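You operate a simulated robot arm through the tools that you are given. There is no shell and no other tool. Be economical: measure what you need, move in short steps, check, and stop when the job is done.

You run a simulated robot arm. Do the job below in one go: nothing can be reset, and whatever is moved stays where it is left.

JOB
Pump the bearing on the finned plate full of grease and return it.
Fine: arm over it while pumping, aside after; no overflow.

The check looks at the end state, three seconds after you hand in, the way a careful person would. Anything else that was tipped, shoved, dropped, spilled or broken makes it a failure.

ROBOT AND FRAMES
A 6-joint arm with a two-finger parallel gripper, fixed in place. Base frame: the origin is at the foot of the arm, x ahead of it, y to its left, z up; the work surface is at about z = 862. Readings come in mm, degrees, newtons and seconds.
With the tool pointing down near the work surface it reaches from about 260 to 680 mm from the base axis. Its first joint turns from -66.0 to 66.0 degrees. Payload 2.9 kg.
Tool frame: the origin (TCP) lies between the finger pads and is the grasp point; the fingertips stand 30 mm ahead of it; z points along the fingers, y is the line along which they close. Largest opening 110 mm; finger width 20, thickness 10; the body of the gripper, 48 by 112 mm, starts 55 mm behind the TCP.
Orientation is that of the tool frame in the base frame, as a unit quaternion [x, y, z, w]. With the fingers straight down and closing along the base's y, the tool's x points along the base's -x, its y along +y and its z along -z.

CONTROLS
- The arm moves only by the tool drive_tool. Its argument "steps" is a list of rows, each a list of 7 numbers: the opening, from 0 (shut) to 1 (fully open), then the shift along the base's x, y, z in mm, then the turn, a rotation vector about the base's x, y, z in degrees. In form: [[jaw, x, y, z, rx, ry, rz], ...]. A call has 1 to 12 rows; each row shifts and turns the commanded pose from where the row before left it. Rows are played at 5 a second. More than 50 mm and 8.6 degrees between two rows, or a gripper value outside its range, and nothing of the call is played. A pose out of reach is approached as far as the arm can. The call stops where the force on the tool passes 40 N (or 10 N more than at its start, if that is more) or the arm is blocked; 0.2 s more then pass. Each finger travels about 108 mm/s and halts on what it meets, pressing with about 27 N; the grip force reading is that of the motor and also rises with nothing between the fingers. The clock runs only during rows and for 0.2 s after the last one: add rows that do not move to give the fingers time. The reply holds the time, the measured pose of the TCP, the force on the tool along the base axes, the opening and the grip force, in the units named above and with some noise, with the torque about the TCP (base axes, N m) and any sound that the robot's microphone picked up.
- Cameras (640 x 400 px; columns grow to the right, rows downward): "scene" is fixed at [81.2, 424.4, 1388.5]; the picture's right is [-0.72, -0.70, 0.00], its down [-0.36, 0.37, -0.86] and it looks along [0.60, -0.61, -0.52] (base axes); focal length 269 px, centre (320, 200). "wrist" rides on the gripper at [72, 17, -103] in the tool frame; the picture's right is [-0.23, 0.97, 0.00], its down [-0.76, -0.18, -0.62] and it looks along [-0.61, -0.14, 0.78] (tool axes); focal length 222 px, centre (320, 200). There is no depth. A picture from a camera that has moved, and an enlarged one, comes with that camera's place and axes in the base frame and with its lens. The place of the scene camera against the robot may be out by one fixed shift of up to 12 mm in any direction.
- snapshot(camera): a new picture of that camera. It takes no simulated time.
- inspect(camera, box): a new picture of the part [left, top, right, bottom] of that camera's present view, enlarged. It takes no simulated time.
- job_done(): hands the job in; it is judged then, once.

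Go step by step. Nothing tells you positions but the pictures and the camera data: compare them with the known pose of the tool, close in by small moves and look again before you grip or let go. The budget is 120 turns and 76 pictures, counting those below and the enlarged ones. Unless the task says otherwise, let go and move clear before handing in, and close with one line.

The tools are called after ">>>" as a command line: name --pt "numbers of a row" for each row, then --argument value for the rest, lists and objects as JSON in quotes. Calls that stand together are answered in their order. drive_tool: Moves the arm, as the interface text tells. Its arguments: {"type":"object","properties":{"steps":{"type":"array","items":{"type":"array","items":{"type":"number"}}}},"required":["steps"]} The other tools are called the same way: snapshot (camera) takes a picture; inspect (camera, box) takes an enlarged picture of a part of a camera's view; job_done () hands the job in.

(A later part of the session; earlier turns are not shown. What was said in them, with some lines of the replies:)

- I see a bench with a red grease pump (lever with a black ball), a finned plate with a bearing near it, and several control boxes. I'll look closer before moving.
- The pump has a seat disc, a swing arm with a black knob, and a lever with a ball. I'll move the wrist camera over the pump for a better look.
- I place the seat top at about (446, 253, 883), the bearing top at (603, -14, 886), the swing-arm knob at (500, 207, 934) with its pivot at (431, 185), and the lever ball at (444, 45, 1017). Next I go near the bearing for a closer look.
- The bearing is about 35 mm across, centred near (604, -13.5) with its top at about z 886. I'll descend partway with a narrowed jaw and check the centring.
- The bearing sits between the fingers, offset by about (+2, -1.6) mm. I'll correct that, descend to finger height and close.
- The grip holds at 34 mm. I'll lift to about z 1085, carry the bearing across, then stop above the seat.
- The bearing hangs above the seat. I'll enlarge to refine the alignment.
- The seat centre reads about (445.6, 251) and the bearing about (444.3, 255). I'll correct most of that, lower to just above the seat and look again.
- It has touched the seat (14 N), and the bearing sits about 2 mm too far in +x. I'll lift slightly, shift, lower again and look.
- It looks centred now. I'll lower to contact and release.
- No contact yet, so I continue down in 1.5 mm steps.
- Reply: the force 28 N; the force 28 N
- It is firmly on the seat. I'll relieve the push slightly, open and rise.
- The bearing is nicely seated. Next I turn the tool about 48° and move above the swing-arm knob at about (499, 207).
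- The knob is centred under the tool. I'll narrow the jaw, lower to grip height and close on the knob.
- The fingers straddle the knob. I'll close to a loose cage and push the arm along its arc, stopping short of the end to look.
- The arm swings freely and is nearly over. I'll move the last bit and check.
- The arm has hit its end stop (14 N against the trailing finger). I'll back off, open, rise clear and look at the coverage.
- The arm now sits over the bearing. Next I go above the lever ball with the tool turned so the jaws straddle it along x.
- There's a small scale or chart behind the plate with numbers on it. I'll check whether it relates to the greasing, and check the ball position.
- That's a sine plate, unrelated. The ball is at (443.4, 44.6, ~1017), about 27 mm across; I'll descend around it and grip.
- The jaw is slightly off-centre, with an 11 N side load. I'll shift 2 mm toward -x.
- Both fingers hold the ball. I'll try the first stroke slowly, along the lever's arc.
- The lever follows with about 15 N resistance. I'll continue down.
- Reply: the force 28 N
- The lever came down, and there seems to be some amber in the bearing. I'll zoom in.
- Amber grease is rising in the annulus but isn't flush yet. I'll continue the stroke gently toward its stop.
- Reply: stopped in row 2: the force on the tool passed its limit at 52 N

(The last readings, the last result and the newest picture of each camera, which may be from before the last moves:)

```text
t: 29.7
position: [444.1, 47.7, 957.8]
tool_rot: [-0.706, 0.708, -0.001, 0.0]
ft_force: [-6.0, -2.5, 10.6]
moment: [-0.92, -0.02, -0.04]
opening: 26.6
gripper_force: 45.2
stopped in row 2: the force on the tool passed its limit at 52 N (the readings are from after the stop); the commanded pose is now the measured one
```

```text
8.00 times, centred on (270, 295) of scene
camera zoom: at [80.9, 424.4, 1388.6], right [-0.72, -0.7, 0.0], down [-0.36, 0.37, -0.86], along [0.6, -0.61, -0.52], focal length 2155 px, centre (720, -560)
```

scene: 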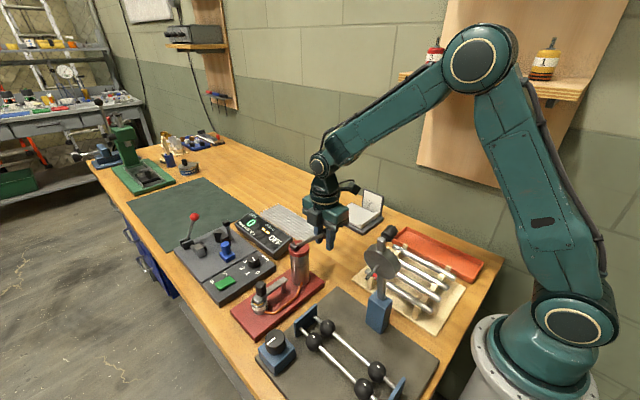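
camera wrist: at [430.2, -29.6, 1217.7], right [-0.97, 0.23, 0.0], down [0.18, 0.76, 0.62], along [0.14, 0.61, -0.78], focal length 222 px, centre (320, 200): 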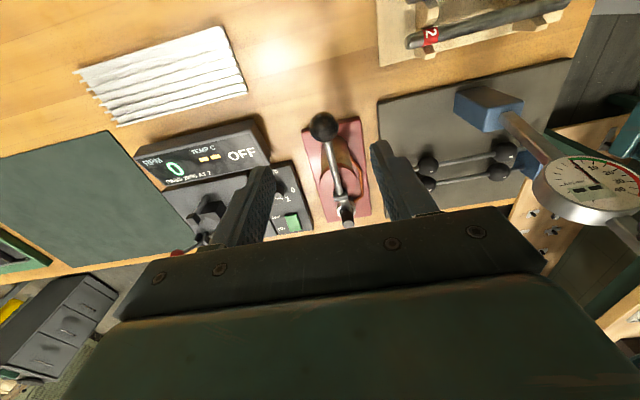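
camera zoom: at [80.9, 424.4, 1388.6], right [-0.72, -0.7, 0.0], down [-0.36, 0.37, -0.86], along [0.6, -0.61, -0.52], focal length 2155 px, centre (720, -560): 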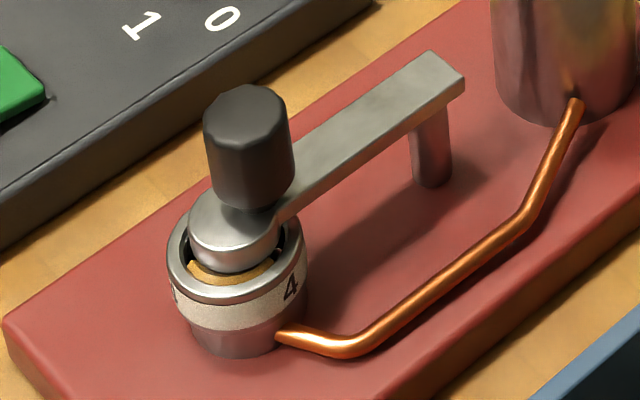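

That's the end stop at about z 958, so one full stroke is done. I'll raise the lever back along the arc.

>>> drive_tool --pt "0.2 0 -2 9 0 0 0" --pt "0.2 0 -1.5 10 0 0 0" --pt "0.2 0 -0.6 10 0 0 0" --pt "0.2 0 0.6 10 0 0 0" --pt "0.2 0 1.5 10 0 0 0" --pt "0.2 0 2 6 0 0 0" --pt "0.2 0 0 0 0 0 0"

>>> inspect --camera "scene" --box '[240, 180, 360, 330]'

```text
t: 31.3
position: [443.8, 48.3, 1009.9]
tool_rot: [-0.705, 0.709, -0.001, 0.0]
ft_force: [-0.2, -8.5, -26.4]
moment: [-0.73, -0.02, -0.04]
opening: 26.7
gripper_force: 45.0
```

```text
2.67 times, centred on (300, 255) of scene
camera zoom: at [81.6, 424.3, 1388.5], right [-0.72, -0.7, 0.0], down [-0.36, 0.37, -0.86], along [0.6, -0.61, -0.52], focal length 718 px, centre (373, 53)
```

zoom: 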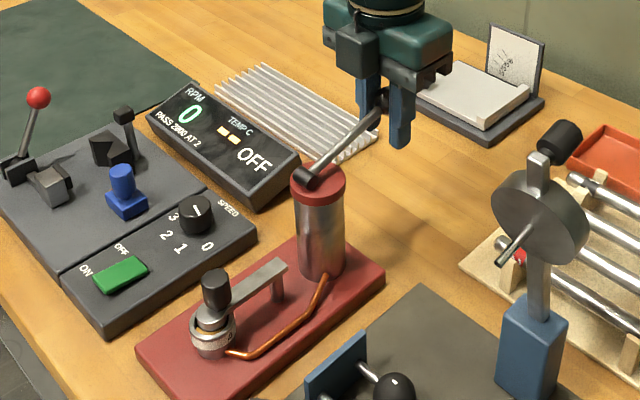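

>>> drive_tool --pt "0.2 0 0.5 2.5 0 0 0" --pt "0.2 0 0 0 0 0 0"

>>> inspect --camera "scene" --box '[248, 270, 292, 320]'

```text
t: 31.9
position: [443.4, 49.5, 1013.3]
tool_rot: [-0.706, 0.709, -0.001, -0.001]
ft_force: [8.2, -18.2, -34.0]
moment: [0.3, 0.08, 0.01]
opening: 26.6
gripper_force: 45.3
```

```text
8.00 times, centred on (270, 295) of scene
camera zoom: at [82.0, 423.9, 1388.6], right [-0.72, -0.7, 0.0], down [-0.36, 0.37, -0.86], along [0.6, -0.61, -0.52], focal length 2155 px, centre (720, -560)
```

zoom: 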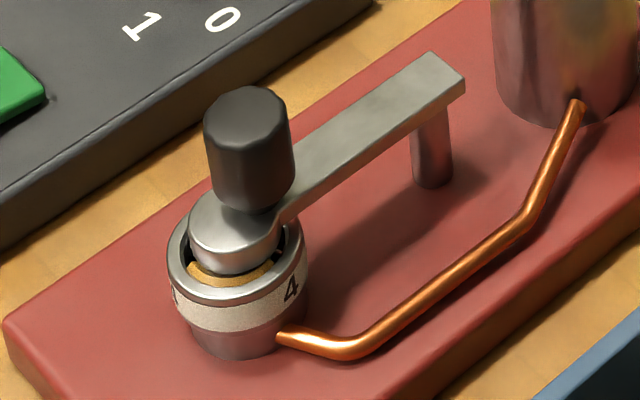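

The lever is at the top stop. Now the second stroke.

>>> drive_tool --pt "0.2 0 -3 -6 0 0 0" --pt "0.2 0 -2 -9 0 0 0" --pt "0.2 0 -1 -10 0 0 0" --pt "0.2 0 0.6 -10 0 0 0" --pt "0.2 0 1.3 -9 0 0 0" --pt "0.2 0 2 -8 0 0 0" --pt "0.2 0 1 -2 0 0 0" --pt "0.2 0 0 0 0 0 0"

>>> inspect --camera "scene" --box '[248, 270, 292, 320]'

```text
t: 33.7
position: [443.2, 46.4, 960.5]
tool_rot: [-0.705, 0.709, -0.002, -0.001]
ft_force: [-5.0, -19.2, 10.2]
moment: [1.19, -0.11, -0.06]
opening: 26.5
gripper_force: 45.0
```

```text
8.00 times, centred on (270, 295) of scene
camera zoom: at [80.9, 423.8, 1388.7], right [-0.72, -0.7, 0.0], down [-0.36, 0.37, -0.86], along [0.6, -0.61, -0.52], focal length 2155 px, centre (720, -560)
```

zoom: 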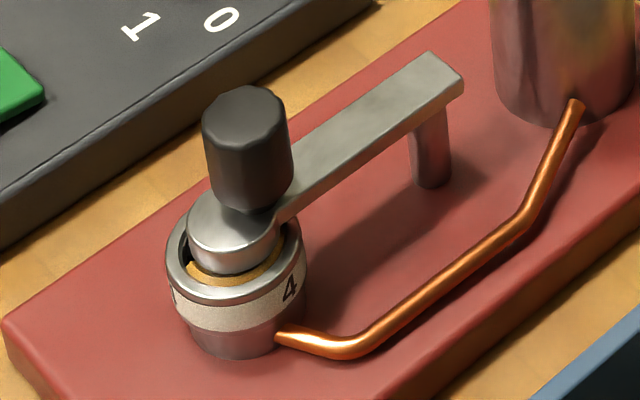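

The amber band widened a little. I'll finish the bottom of this stroke and return up.

>>> drive_tool --pt "0.2 0 2.5 -2 0 0 0" --pt "0.2 0 0 0 0 0 0"

>>> inspect --camera "scene" --box '[255, 280, 285, 310]'

>>> drive_tool --pt "0.2 0 -2 7 0 0 0" --pt "0.2 0 -2 10 0 0 0" --pt "0.2 0 -0.6 10 0 0 0" --pt "0.2 0 0.6 10 0 0 0" --pt "0.2 0 1.5 10 0 0 0" --pt "0.2 0 2 7 0 0 0" --pt "0.2 0 0 0 0 0 0"

```text
t: 34.3
position: [443.1, 46.9, 957.6]
tool_rot: [-0.702, 0.712, -0.004, 0.0]
ft_force: [1.5, -33.3, 1.6]
moment: [0.8, -0.02, 0.02]
opening: 26.9
gripper_force: 45.0
```

```text
13.33 times, centred on (270, 295) of scene
camera zoom: at [81.3, 423.5, 1388.8], right [-0.72, -0.7, 0.0], down [-0.36, 0.37, -0.86], along [0.6, -0.61, -0.52], focal length 3592 px, centre (987, -1067)
```

zoom: 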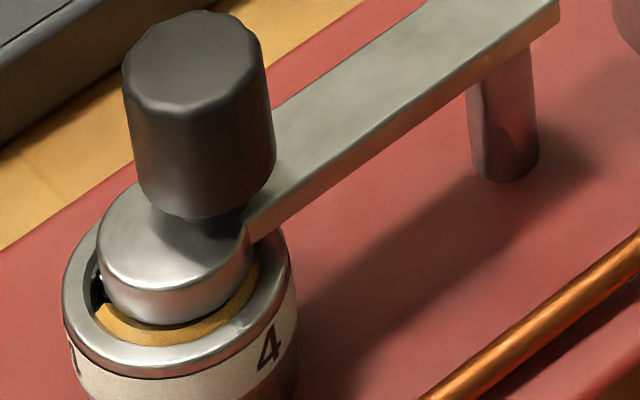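

```text
t: 35.9
position: [444.1, 51.7, 1011.3]
tool_rot: [0.708, -0.707, 0.0, -0.001]
ft_force: [9.9, 19.6, -31.8]
moment: [-0.21, 0.12, 0.09]
opening: 26.7
gripper_force: 44.4
```

The grease fills as a sector growing round the annulus, with a dark gap left at the left side. I'll do stroke three and watch that gap.

>>> drive_tool --pt "0.2 0 -4.5 -6 0 0 0" --pt "0.2 0 -2.5 -9 0 0 0" --pt "0.2 0 -1 -10 0 0 0" --pt "0.2 0 0.6 -10 0 0 0" --pt "0.2 0 1.3 -9 0 0 0" --pt "0.2 0 2.5 -8 0 0 0" --pt "0.2 0 1 -2 0 0 0" --pt "0.2 0 0 0 0 0 0"

>>> inspect --camera "scene" --box '[255, 280, 285, 310]'

```text
t: 37.7
position: [443.1, 43.9, 956.8]
tool_rot: [-0.704, 0.711, -0.001, -0.002]
ft_force: [-20.4, -28.2, 12.8]
moment: [0.88, -0.25, 0.0]
opening: 26.6
gripper_force: 44.9
```

```text
13.33 times, centred on (270, 295) of scene
camera zoom: at [80.5, 423.6, 1388.8], right [-0.72, -0.7, 0.0], down [-0.36, 0.37, -0.86], along [0.6, -0.61, -0.52], focal length 3592 px, centre (987, -1067)
```

zoom: 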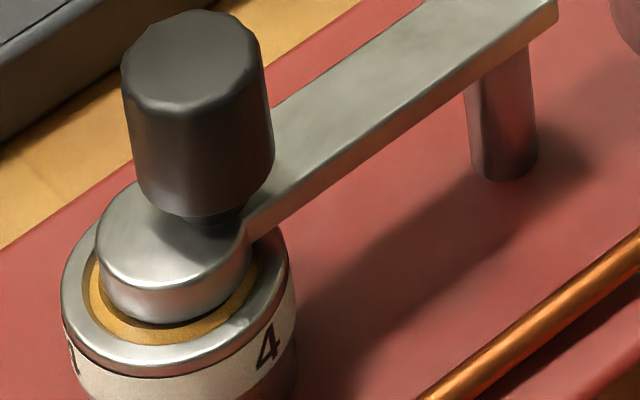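

The visible part of the ring is now filled, but the side behind the arm is hidden. I'll check from the wrist camera.

>>> snapshot --camera "wrist"

```text
27 pictures are left
camera wrist: at [426.5, -26.1, 1060.7], right [-0.97, 0.24, 0.0], down [0.18, 0.76, 0.62], along [0.15, 0.6, -0.78], focal length 222 px, centre (320, 200)
```

wrist: 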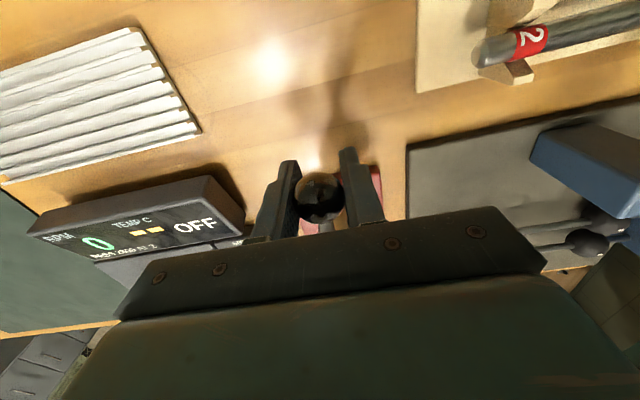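

The bearing isn't visible from here. I'll raise the lever, release it, and take the wrist camera over the bearing to look.

>>> drive_tool --pt "0.2 0 -1 7 0 0 0" --pt "0.2 0 -1 10 0 0 0" --pt "0.2 0 -0.6 10 0 0 0" --pt "0.2 0 0.6 10 0 0 0" --pt "0.2 0 1.5 10 0 0 0" --pt "0.2 0 2 7 0 0 0" --pt "0.2 0 0 0 0 0 0"

>>> drive_tool --pt "0.35 0 0 0 0 0 0" --pt "0.6 0 0 0 0 0 0" --pt "0.6 0 0 30 0 0 0" --pt "0.6 0 0 45 0 0 0" --pt "0.6 0 0 45 0 0 0" --pt "0.6 0 45 0 0 0 0" --pt "0.6 0 45 0 0 0 0" --pt "0.6 0 45 0 0 0 0" --pt "0.6 0 0 0 0 0 0"

>>> snapshot --camera "wrist"

```text
t: 39.3
position: [443.0, 49.9, 1010.5]
tool_rot: [-0.706, 0.708, 0.0, -0.002]
ft_force: [-5.3, 6.0, -31.9]
moment: [-0.56, -0.07, -0.01]
opening: 26.5
gripper_force: 45.1
```

```text
t: 41.3
position: [443.9, 186.3, 1132.4]
tool_rot: [-0.706, 0.709, -0.002, 0.0]
ft_force: [-0.7, 0.9, 0.4]
moment: [-0.02, -0.03, -0.03]
opening: 65.9
gripper_force: 0.0
```

```text
26 pictures are left
camera wrist: at [427.4, 114.1, 1235.0], right [-0.97, 0.23, 0.0], down [0.18, 0.76, 0.62], along [0.15, 0.61, -0.78], focal length 222 px, centre (320, 200)
```

wrist: 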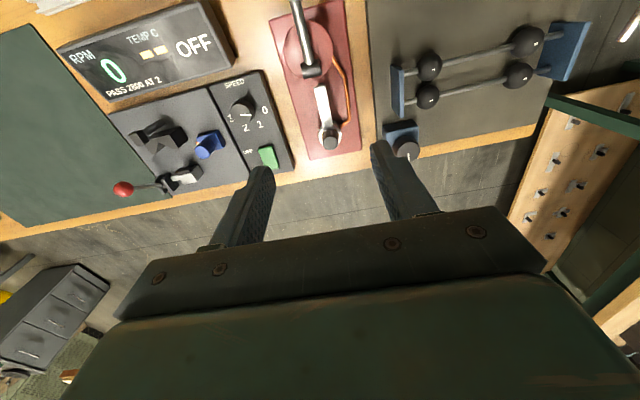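

>>> inspect --camera "wrist" --box '[300, 100, 360, 160]'

>>> inspect --camera "scene" --box '[255, 280, 285, 310]'

```text
6.67 times, centred on (330, 130) of wrist
camera zoom: at [427.4, 114.1, 1235.0], right [-0.97, 0.23, 0.0], down [0.18, 0.76, 0.62], along [0.15, 0.61, -0.78], focal length 1481 px, centre (253, 667)
```

zoom: 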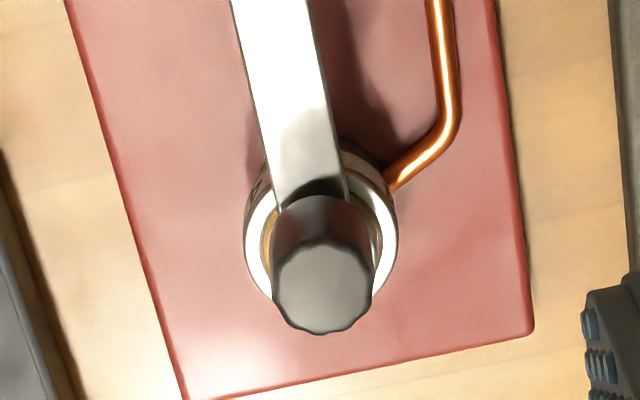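

```text
13.33 times, centred on (270, 295) of scene
camera zoom: at [81.2, 424.4, 1388.5], right [-0.72, -0.7, 0.0], down [-0.36, 0.37, -0.86], along [0.6, -0.61, -0.52], focal length 3592 px, centre (987, -1067)
```

zoom: 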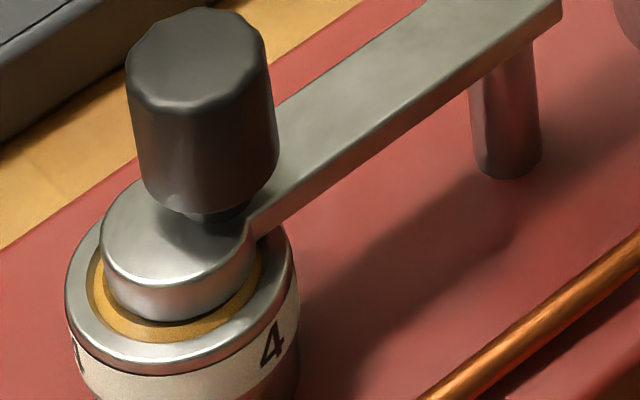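

Grease shows on both sides, but the sector under the arm is hidden. I'll swing the arm aside to see the true fill level before deciding on more strokes.

>>> drive_tool --pt "0.45 0.5 10 0 0 0 -7" --pt "0.45 0.5 10 0 0 0 -7" --pt "0.45 0.5 10 0 0 0 -7" --pt "0.45 0.5 10 -20 0 0 -7" --pt "0.45 0 10 -40 0 0 -7" --pt "0.45 0 8 -45 0 0 -7" --pt "0.45 0 0 0 0 0 0"

>>> inspect --camera "wrist" --box '[220, 50, 420, 230]'

```text
t: 42.9
position: [447.8, 244.8, 1023.6]
tool_rot: [-0.404, 0.915, -0.002, 0.001]
ft_force: [0.4, -0.4, 0.0]
moment: [-0.01, 0.04, 0.01]
opening: 49.7
gripper_force: 0.2
```

```text
2.22 times, centred on (320, 140) of wrist
camera zoom: at [387.0, 202.0, 1126.7], right [-0.57, 0.82, 0.0], down [0.64, 0.45, 0.62], along [0.51, 0.35, -0.78], focal length 494 px, centre (320, 333)
```

zoom: 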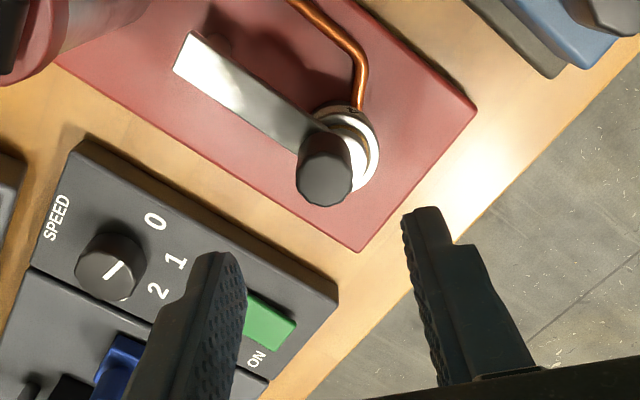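

The knob is centred between the fingers. I'll descend, cage it and swing it partway back.

>>> drive_tool --pt "0.45 -1 -1 -30 0 0 0" --pt "0.45 0 0 -35 0 0 0" --pt "0.24 0 0 0 0 0 0" --pt "0.24 0 0 0 0 0 0" --pt "0.24 5.6 -2 0 0 0 0" --pt "0.24 5.6 -2.5 0 0 0 0" --pt "0.24 10 -6.5 0 0 0 0" --pt "0.24 8.5 -8.5 0 0 0 0" --pt "0.24 6.8 -9 0 0 0 0" --pt "0.24 6 -7 0 0 0 0" --pt "0.24 0 0 0 0 0 0"

>>> inspect --camera "wrist" --box '[220, 40, 480, 230]'

>>> inspect --camera "scene" --box '[248, 270, 292, 320]'

```text
t: 45.3
position: [488.3, 205.1, 961.7]
tool_rot: [-0.405, 0.914, -0.002, -0.001]
ft_force: [0.9, -0.6, 0.1]
moment: [-0.04, 0.02, -0.04]
opening: 27.0
gripper_force: 0.2
```

```text
2.11 times, centred on (350, 135) of wrist
camera zoom: at [427.9, 163.3, 1065.4], right [-0.57, 0.82, 0.0], down [0.64, 0.45, 0.62], along [0.51, 0.35, -0.78], focal length 468 px, centre (257, 337)
```

zoom: 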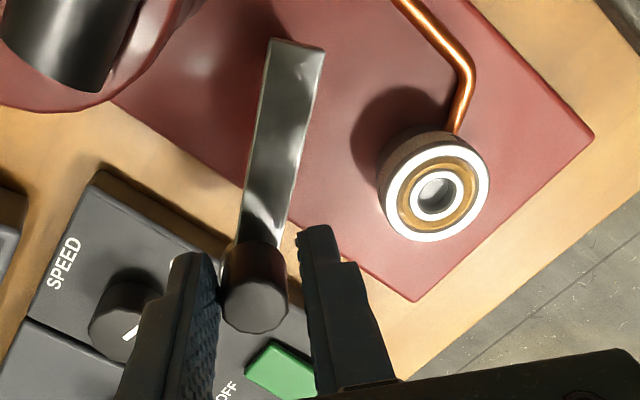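

```text
8.00 times, centred on (270, 295) of scene
camera zoom: at [81.2, 424.4, 1388.5], right [-0.72, -0.7, 0.0], down [-0.36, 0.37, -0.86], along [0.6, -0.61, -0.52], focal length 2155 px, centre (720, -560)
```

zoom: 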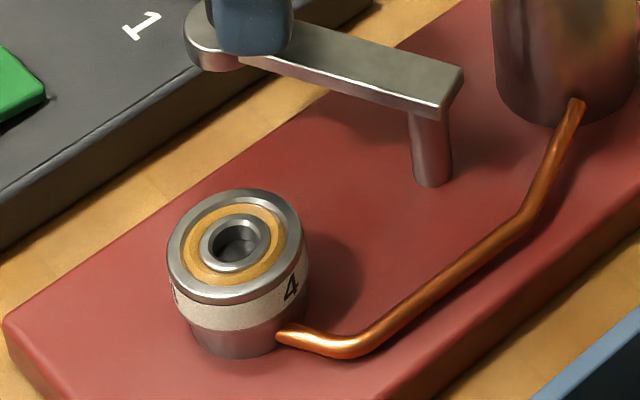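

The arm swung back, and the amber ring looks complete. I'll zoom in to see whether there's any gap or recess left.

>>> inspect --camera "wrist" --box '[395, 95, 460, 160]'

>>> inspect --camera "scene" --box '[256, 290, 288, 316]'

```text
6.15 times, centred on (428, 128) of wrist
camera zoom: at [427.9, 163.3, 1065.4], right [-0.57, 0.82, 0.0], down [0.64, 0.45, 0.62], along [0.51, 0.35, -0.78], focal length 1367 px, centre (-342, 646)
```

zoom: 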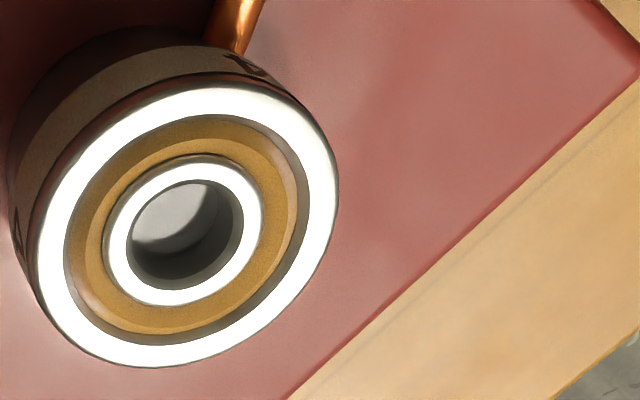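

```text
15.38 times, centred on (272, 303) of scene
camera zoom: at [81.2, 424.4, 1388.5], right [-0.72, -0.7, 0.0], down [-0.36, 0.37, -0.86], along [0.6, -0.61, -0.52], focal length 4145 px, centre (1058, -1385)
```

zoom: 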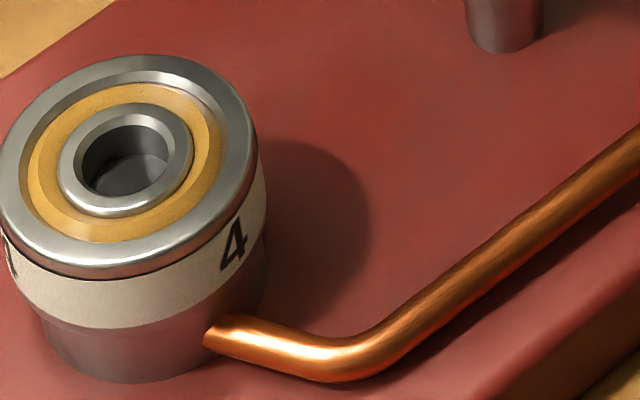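

The ring is closed all round with no gap or overflow: each stroke filled about a third, so three strokes made it full. The arm is back near its original place, so I release, rise, turn back and go above the bearing.

>>> drive_tool --pt "0.4 0 0 0 0 0 0" --pt "0.45 0 0 0 0 0 0" --pt "0.55 0 0 30 0 0 0" --pt "0.55 0 0 40 0 0 0" --pt "0.55 -7 8 0 0 0 -8" --pt "0.55 -7 8 0 0 0 -8" --pt "0.55 -7 8 0 0 0 -8" --pt "0.55 -7 8 0 0 0 -8" --pt "0.55 -7 7 0 0 0 -8" --pt "0.55 -7 7 0 0 0 -8" --pt "0.55 0 0 0 0 0 0"

>>> snapshot --camera "wrist"

>>> inspect --camera "wrist" --box '[240, 80, 380, 220]'

```text
t: 47.7
position: [444.9, 252.4, 1028.7]
tool_rot: [0.002, 1.0, -0.002, -0.002]
ft_force: [-0.3, 0.0, 0.3]
moment: [-0.03, -0.05, 0.01]
opening: 60.3
gripper_force: 0.0
```

```text
18 pictures are left
camera wrist: at [373.7, 270.9, 1133.1], right [0.23, 0.97, 0.0], down [0.76, -0.18, 0.62], along [0.61, -0.15, -0.78], focal length 222 px, centre (320, 200)
```

wrist: 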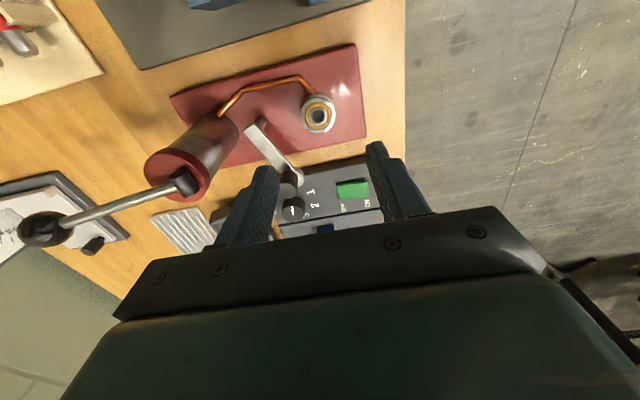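

```text
2.86 times, centred on (310, 150) of wrist
camera zoom: at [373.7, 270.9, 1133.1], right [0.23, 0.97, 0.0], down [0.76, -0.18, 0.62], along [0.61, -0.15, -0.78], focal length 635 px, centre (349, 343)
```

zoom: 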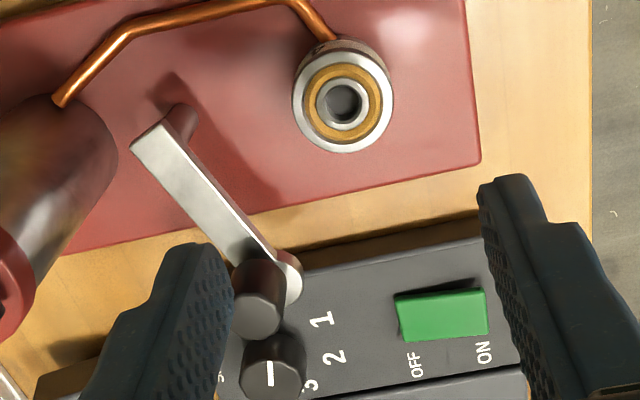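

The bearing is at (446, 250.5). I'll correct by (0.5, -2), descend and grip.

>>> drive_tool --pt "0.55 0.5 -2 -40 0 0 0" --pt "0.55 0 0 -40 0 0 0" --pt "0.55 0 0 -27 0 0 0" --pt "0.55 0 0 0 0 0 0" --pt "0.28 0 0 0 0 0 0" --pt "0.28 0 0 0 0 0 0" --pt "0.2 0 0 0 0 0 0"

>>> inspect --camera "scene" --box '[230, 240, 320, 330]'

```text
t: 49.3
position: [447.0, 252.4, 926.8]
tool_rot: [0.002, 1.0, -0.002, -0.001]
ft_force: [1.1, 0.4, 0.5]
moment: [-0.01, 0.0, -0.02]
opening: 34.4
gripper_force: 27.2
```

```text
4.44 times, centred on (275, 285) of scene
camera zoom: at [81.2, 424.4, 1388.5], right [-0.72, -0.7, 0.0], down [-0.36, 0.37, -0.86], along [0.6, -0.61, -0.52], focal length 1197 px, centre (520, -178)
```

zoom: 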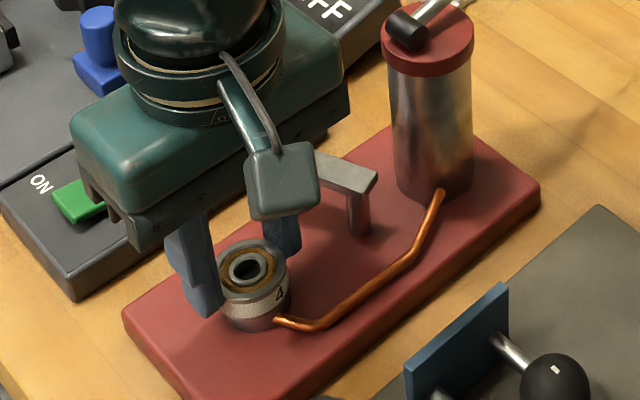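

Gripped at 34 mm. I'll lift and carry it back above its original spot on the finned plate.

>>> drive_tool --pt "0.2 0 0 10 0 0 0" --pt "0.2 0 0 40 0 0 0" --pt "0.2 0 0 50 0 0 0" --pt "0.2 0 0 50 0 0 0" --pt "0.2 22.6 -37.9 0 0 0 0" --pt "0.2 22.6 -37.9 0 0 0 0" --pt "0.2 22.6 -37.9 0 0 0 0" --pt "0.2 22.6 -37.9 0 0 0 0" --pt "0.2 22.6 -37.9 0 0 0 0" --pt "0.2 22.6 -37.9 0 0 0 0" --pt "0.2 22.6 -37.9 0 0 0 0"

>>> drive_tool --pt "0.2 0 0 -45 0 0 0" --pt "0.2 0 0 -45 0 0 0" --pt "0.2 0 0 -40 0 0 0" --pt "0.2 0 0 0 0 0 0"

>>> snapshot --camera "wrist"

>>> inspect --camera "scene" --box '[250, 180, 340, 250]'

```text
t: 51.7
position: [604.0, -16.5, 1075.7]
tool_rot: [0.001, 1.0, -0.002, -0.001]
ft_force: [-0.6, 0.2, -0.8]
moment: [0.0, -0.01, 0.0]
opening: 34.4
gripper_force: 27.7
```

```text
t: 52.7
position: [603.6, -14.4, 944.7]
tool_rot: [0.002, 1.0, -0.001, 0.001]
ft_force: [-0.5, 0.8, -0.1]
moment: [0.0, 0.0, 0.0]
opening: 34.3
gripper_force: 26.9
```

```text
15 pictures are left
camera wrist: at [533.2, 4.4, 1046.8], right [0.23, 0.97, 0.0], down [0.76, -0.18, 0.62], along [0.61, -0.15, -0.78], focal length 222 px, centre (320, 200)
```

wrist: 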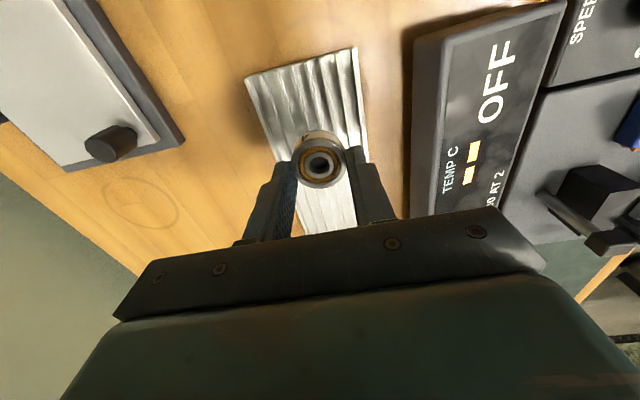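

```text
5.71 times, centred on (295, 215) of scene
camera zoom: at [81.2, 424.4, 1388.5], right [-0.72, -0.7, 0.0], down [-0.36, 0.37, -0.86], along [0.6, -0.61, -0.52], focal length 1540 px, centre (463, 114)
```

zoom: 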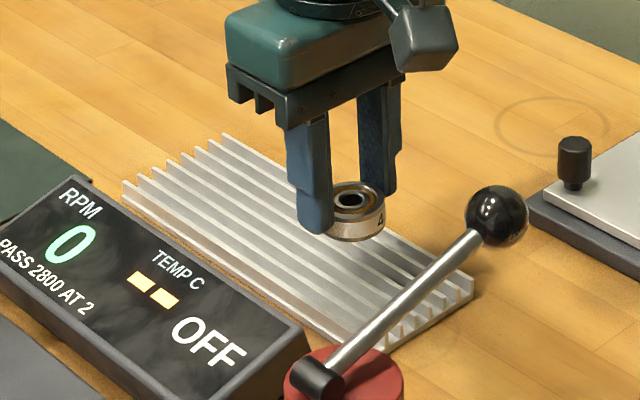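

Well aligned. I'll lower toward the fins, then creep to contact.

>>> drive_tool --pt "0.2 1 0.5 -15 0 0 0" --pt "0.2 0 0 -14 0 0 0" --pt "0.2 0 0 0 0 0 0"

>>> drive_tool --pt "0.2 0 0 -2 0 0 0" --pt "0.2 0 0 0 0 0 0"

>>> drive_tool --pt "0.2 0 0 -2 0 0 0" --pt "0.2 0 0 0 0 0 0"

```text
t: 53.5
position: [604.7, -13.7, 912.4]
tool_rot: [0.002, 1.0, -0.001, -0.002]
ft_force: [-0.6, 0.6, -0.3]
moment: [-0.01, 0.0, 0.01]
opening: 34.5
gripper_force: 27.3
```

```text
t: 54.1
position: [605.2, -14.2, 911.3]
tool_rot: [0.002, 1.0, -0.002, -0.001]
ft_force: [0.3, -0.3, -0.9]
moment: [0.0, -0.02, 0.0]
opening: 34.6
gripper_force: 27.2
```

```text
t: 54.7
position: [604.7, -14.3, 910.6]
tool_rot: [0.002, 1.0, -0.002, 0.0]
ft_force: [-0.5, 0.8, 0.5]
moment: [0.03, -0.01, 0.01]
opening: 34.5
gripper_force: 27.1
```

>>> drive_tool --pt "0.2 0 0 -1.5 0 0 0" --pt "0.2 0 0 0 0 0 0"

>>> inspect --camera "scene" --box '[280, 205, 320, 235]'

```text
t: 55.3
position: [606.1, -15.1, 911.0]
tool_rot: [0.001, 1.0, -0.001, 0.0]
ft_force: [-2.1, 2.7, 7.0]
moment: [0.11, -0.03, 0.02]
opening: 34.7
gripper_force: 26.6
```

```text
13.33 times, centred on (300, 220) of scene
camera zoom: at [81.0, 424.5, 1388.5], right [-0.72, -0.7, 0.0], down [-0.36, 0.37, -0.86], along [0.6, -0.61, -0.52], focal length 3592 px, centre (587, -67)
```

zoom: 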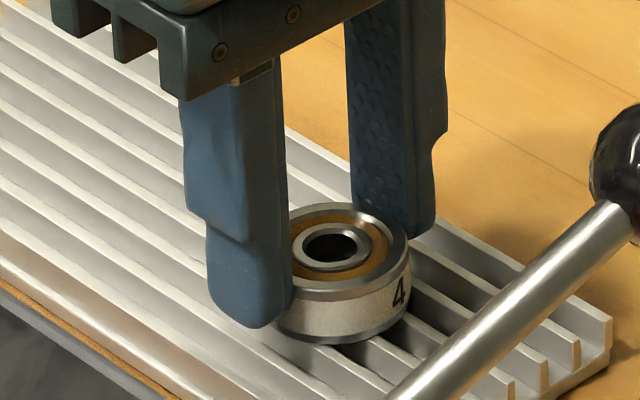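

The bearing is touching the fins (7 N). I'll open gently and rise clear.

>>> drive_tool --pt "0.2 0 0 -0.7 0 0 0" --pt "0.4 0 0 0 0 0 0" --pt "0.55 0 0 0 0 0 0" --pt "0.55 0 0 0 0 0 0" --pt "0.55 0 0 30 0 0 0" --pt "0.55 0 0 45 0 0 0" --pt "0.55 0 0 45 0 0 0" --pt "0.55 0 0 45 0 0 0" --pt "0.55 -30 0 40 0 0 0" --pt "0.55 0 0 0 0 0 0"

>>> inspect --camera "scene" --box '[275, 200, 325, 240]'

>>> snapshot --camera "scene"

>>> inspect --camera "scene" --box '[220, 180, 400, 350]'

```text
t: 57.5
position: [573.6, -16.5, 1116.8]
tool_rot: [0.001, 1.0, -0.001, 0.0]
ft_force: [-0.2, 0.8, -0.6]
moment: [0.0, -0.01, -0.01]
opening: 60.6
gripper_force: 0.2
```

```text
10.00 times, centred on (300, 220) of scene
camera zoom: at [81.2, 424.4, 1388.5], right [-0.72, -0.7, 0.0], down [-0.36, 0.37, -0.86], along [0.6, -0.61, -0.52], focal length 2694 px, centre (520, 0)
```

zoom: 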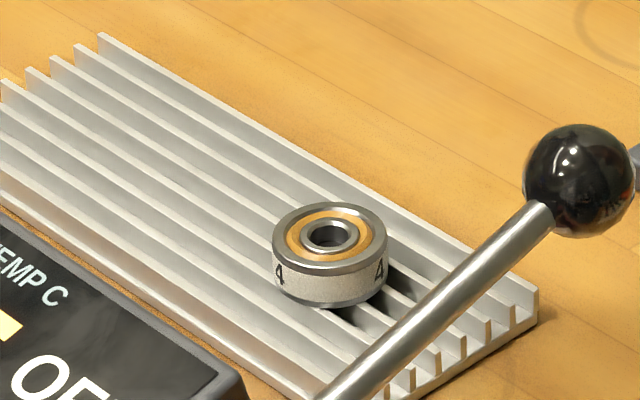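

```text
11 pictures are left
```

scene: 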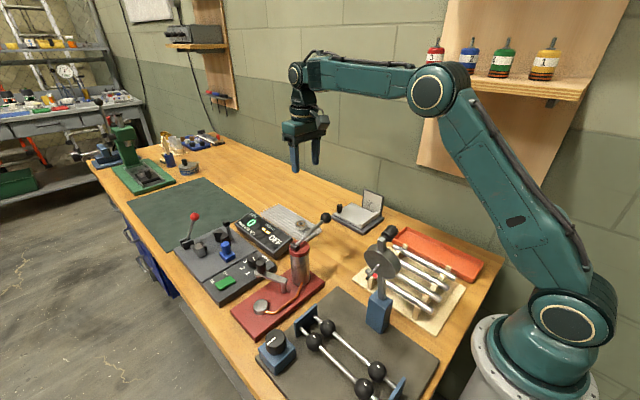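

```text
2.35 times, centred on (310, 265) of scene
camera zoom: at [81.2, 424.4, 1388.5], right [-0.72, -0.7, 0.0], down [-0.36, 0.37, -0.86], along [0.6, -0.61, -0.52], focal length 634 px, centre (344, 47)
```

zoom: 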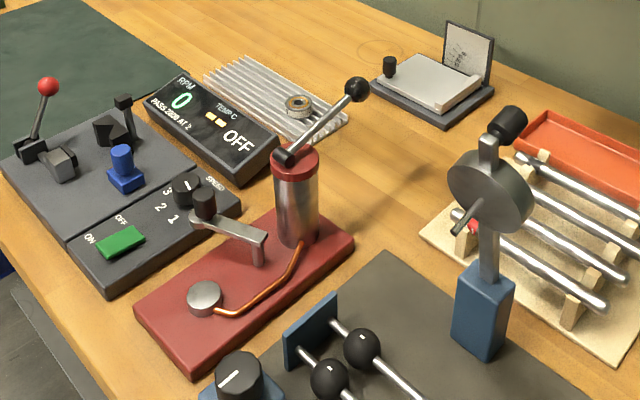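

Everything matches the starting layout, the ring looks full and there's no spill. I'll take one last enlarged look at the grease ring from above.

>>> inspect --camera "wrist" --box '[300, 80, 400, 180]'

>>> inspect --camera "scene" --box '[290, 214, 312, 232]'

```text
4.00 times, centred on (350, 130) of wrist
camera zoom: at [502.2, 1.5, 1219.3], right [0.23, 0.97, 0.0], down [0.76, -0.18, 0.62], along [0.61, -0.15, -0.78], focal length 888 px, centre (200, 480)
```

zoom: 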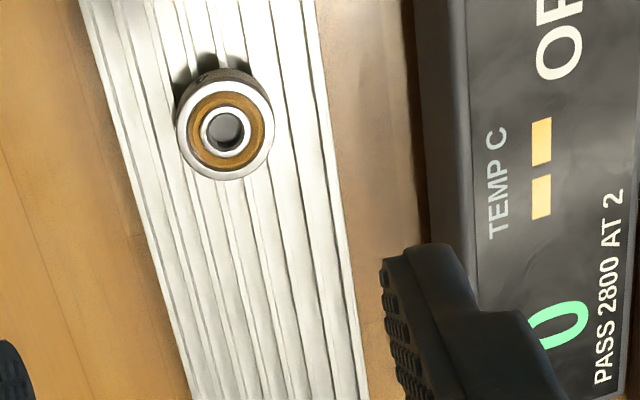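

```text
16.00 times, centred on (301, 223) of scene
camera zoom: at [81.2, 424.4, 1388.5], right [-0.72, -0.7, 0.0], down [-0.36, 0.37, -0.86], along [0.6, -0.61, -0.52], focal length 4311 px, centre (624, -168)
```

zoom: 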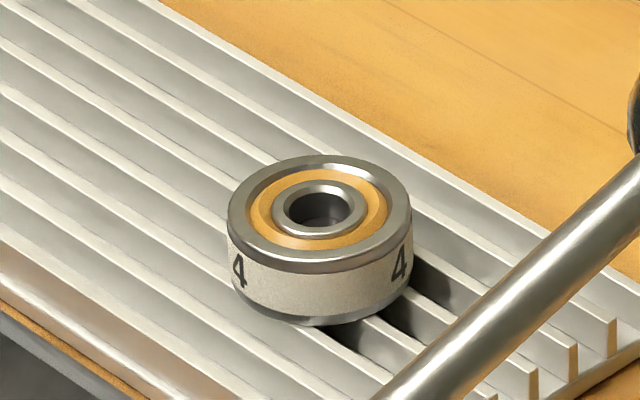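

The grease ring is complete with no gap or overflow, the bearing is back on the finned plate, and the arm is aside and clear. I'm handing in.

>>> job_done

```text
The job is handed in.
```

I filled the bearing with grease in three strokes under the swing arm, with no overflow visible, then returned it to the finned plate and left the arm swung aside.
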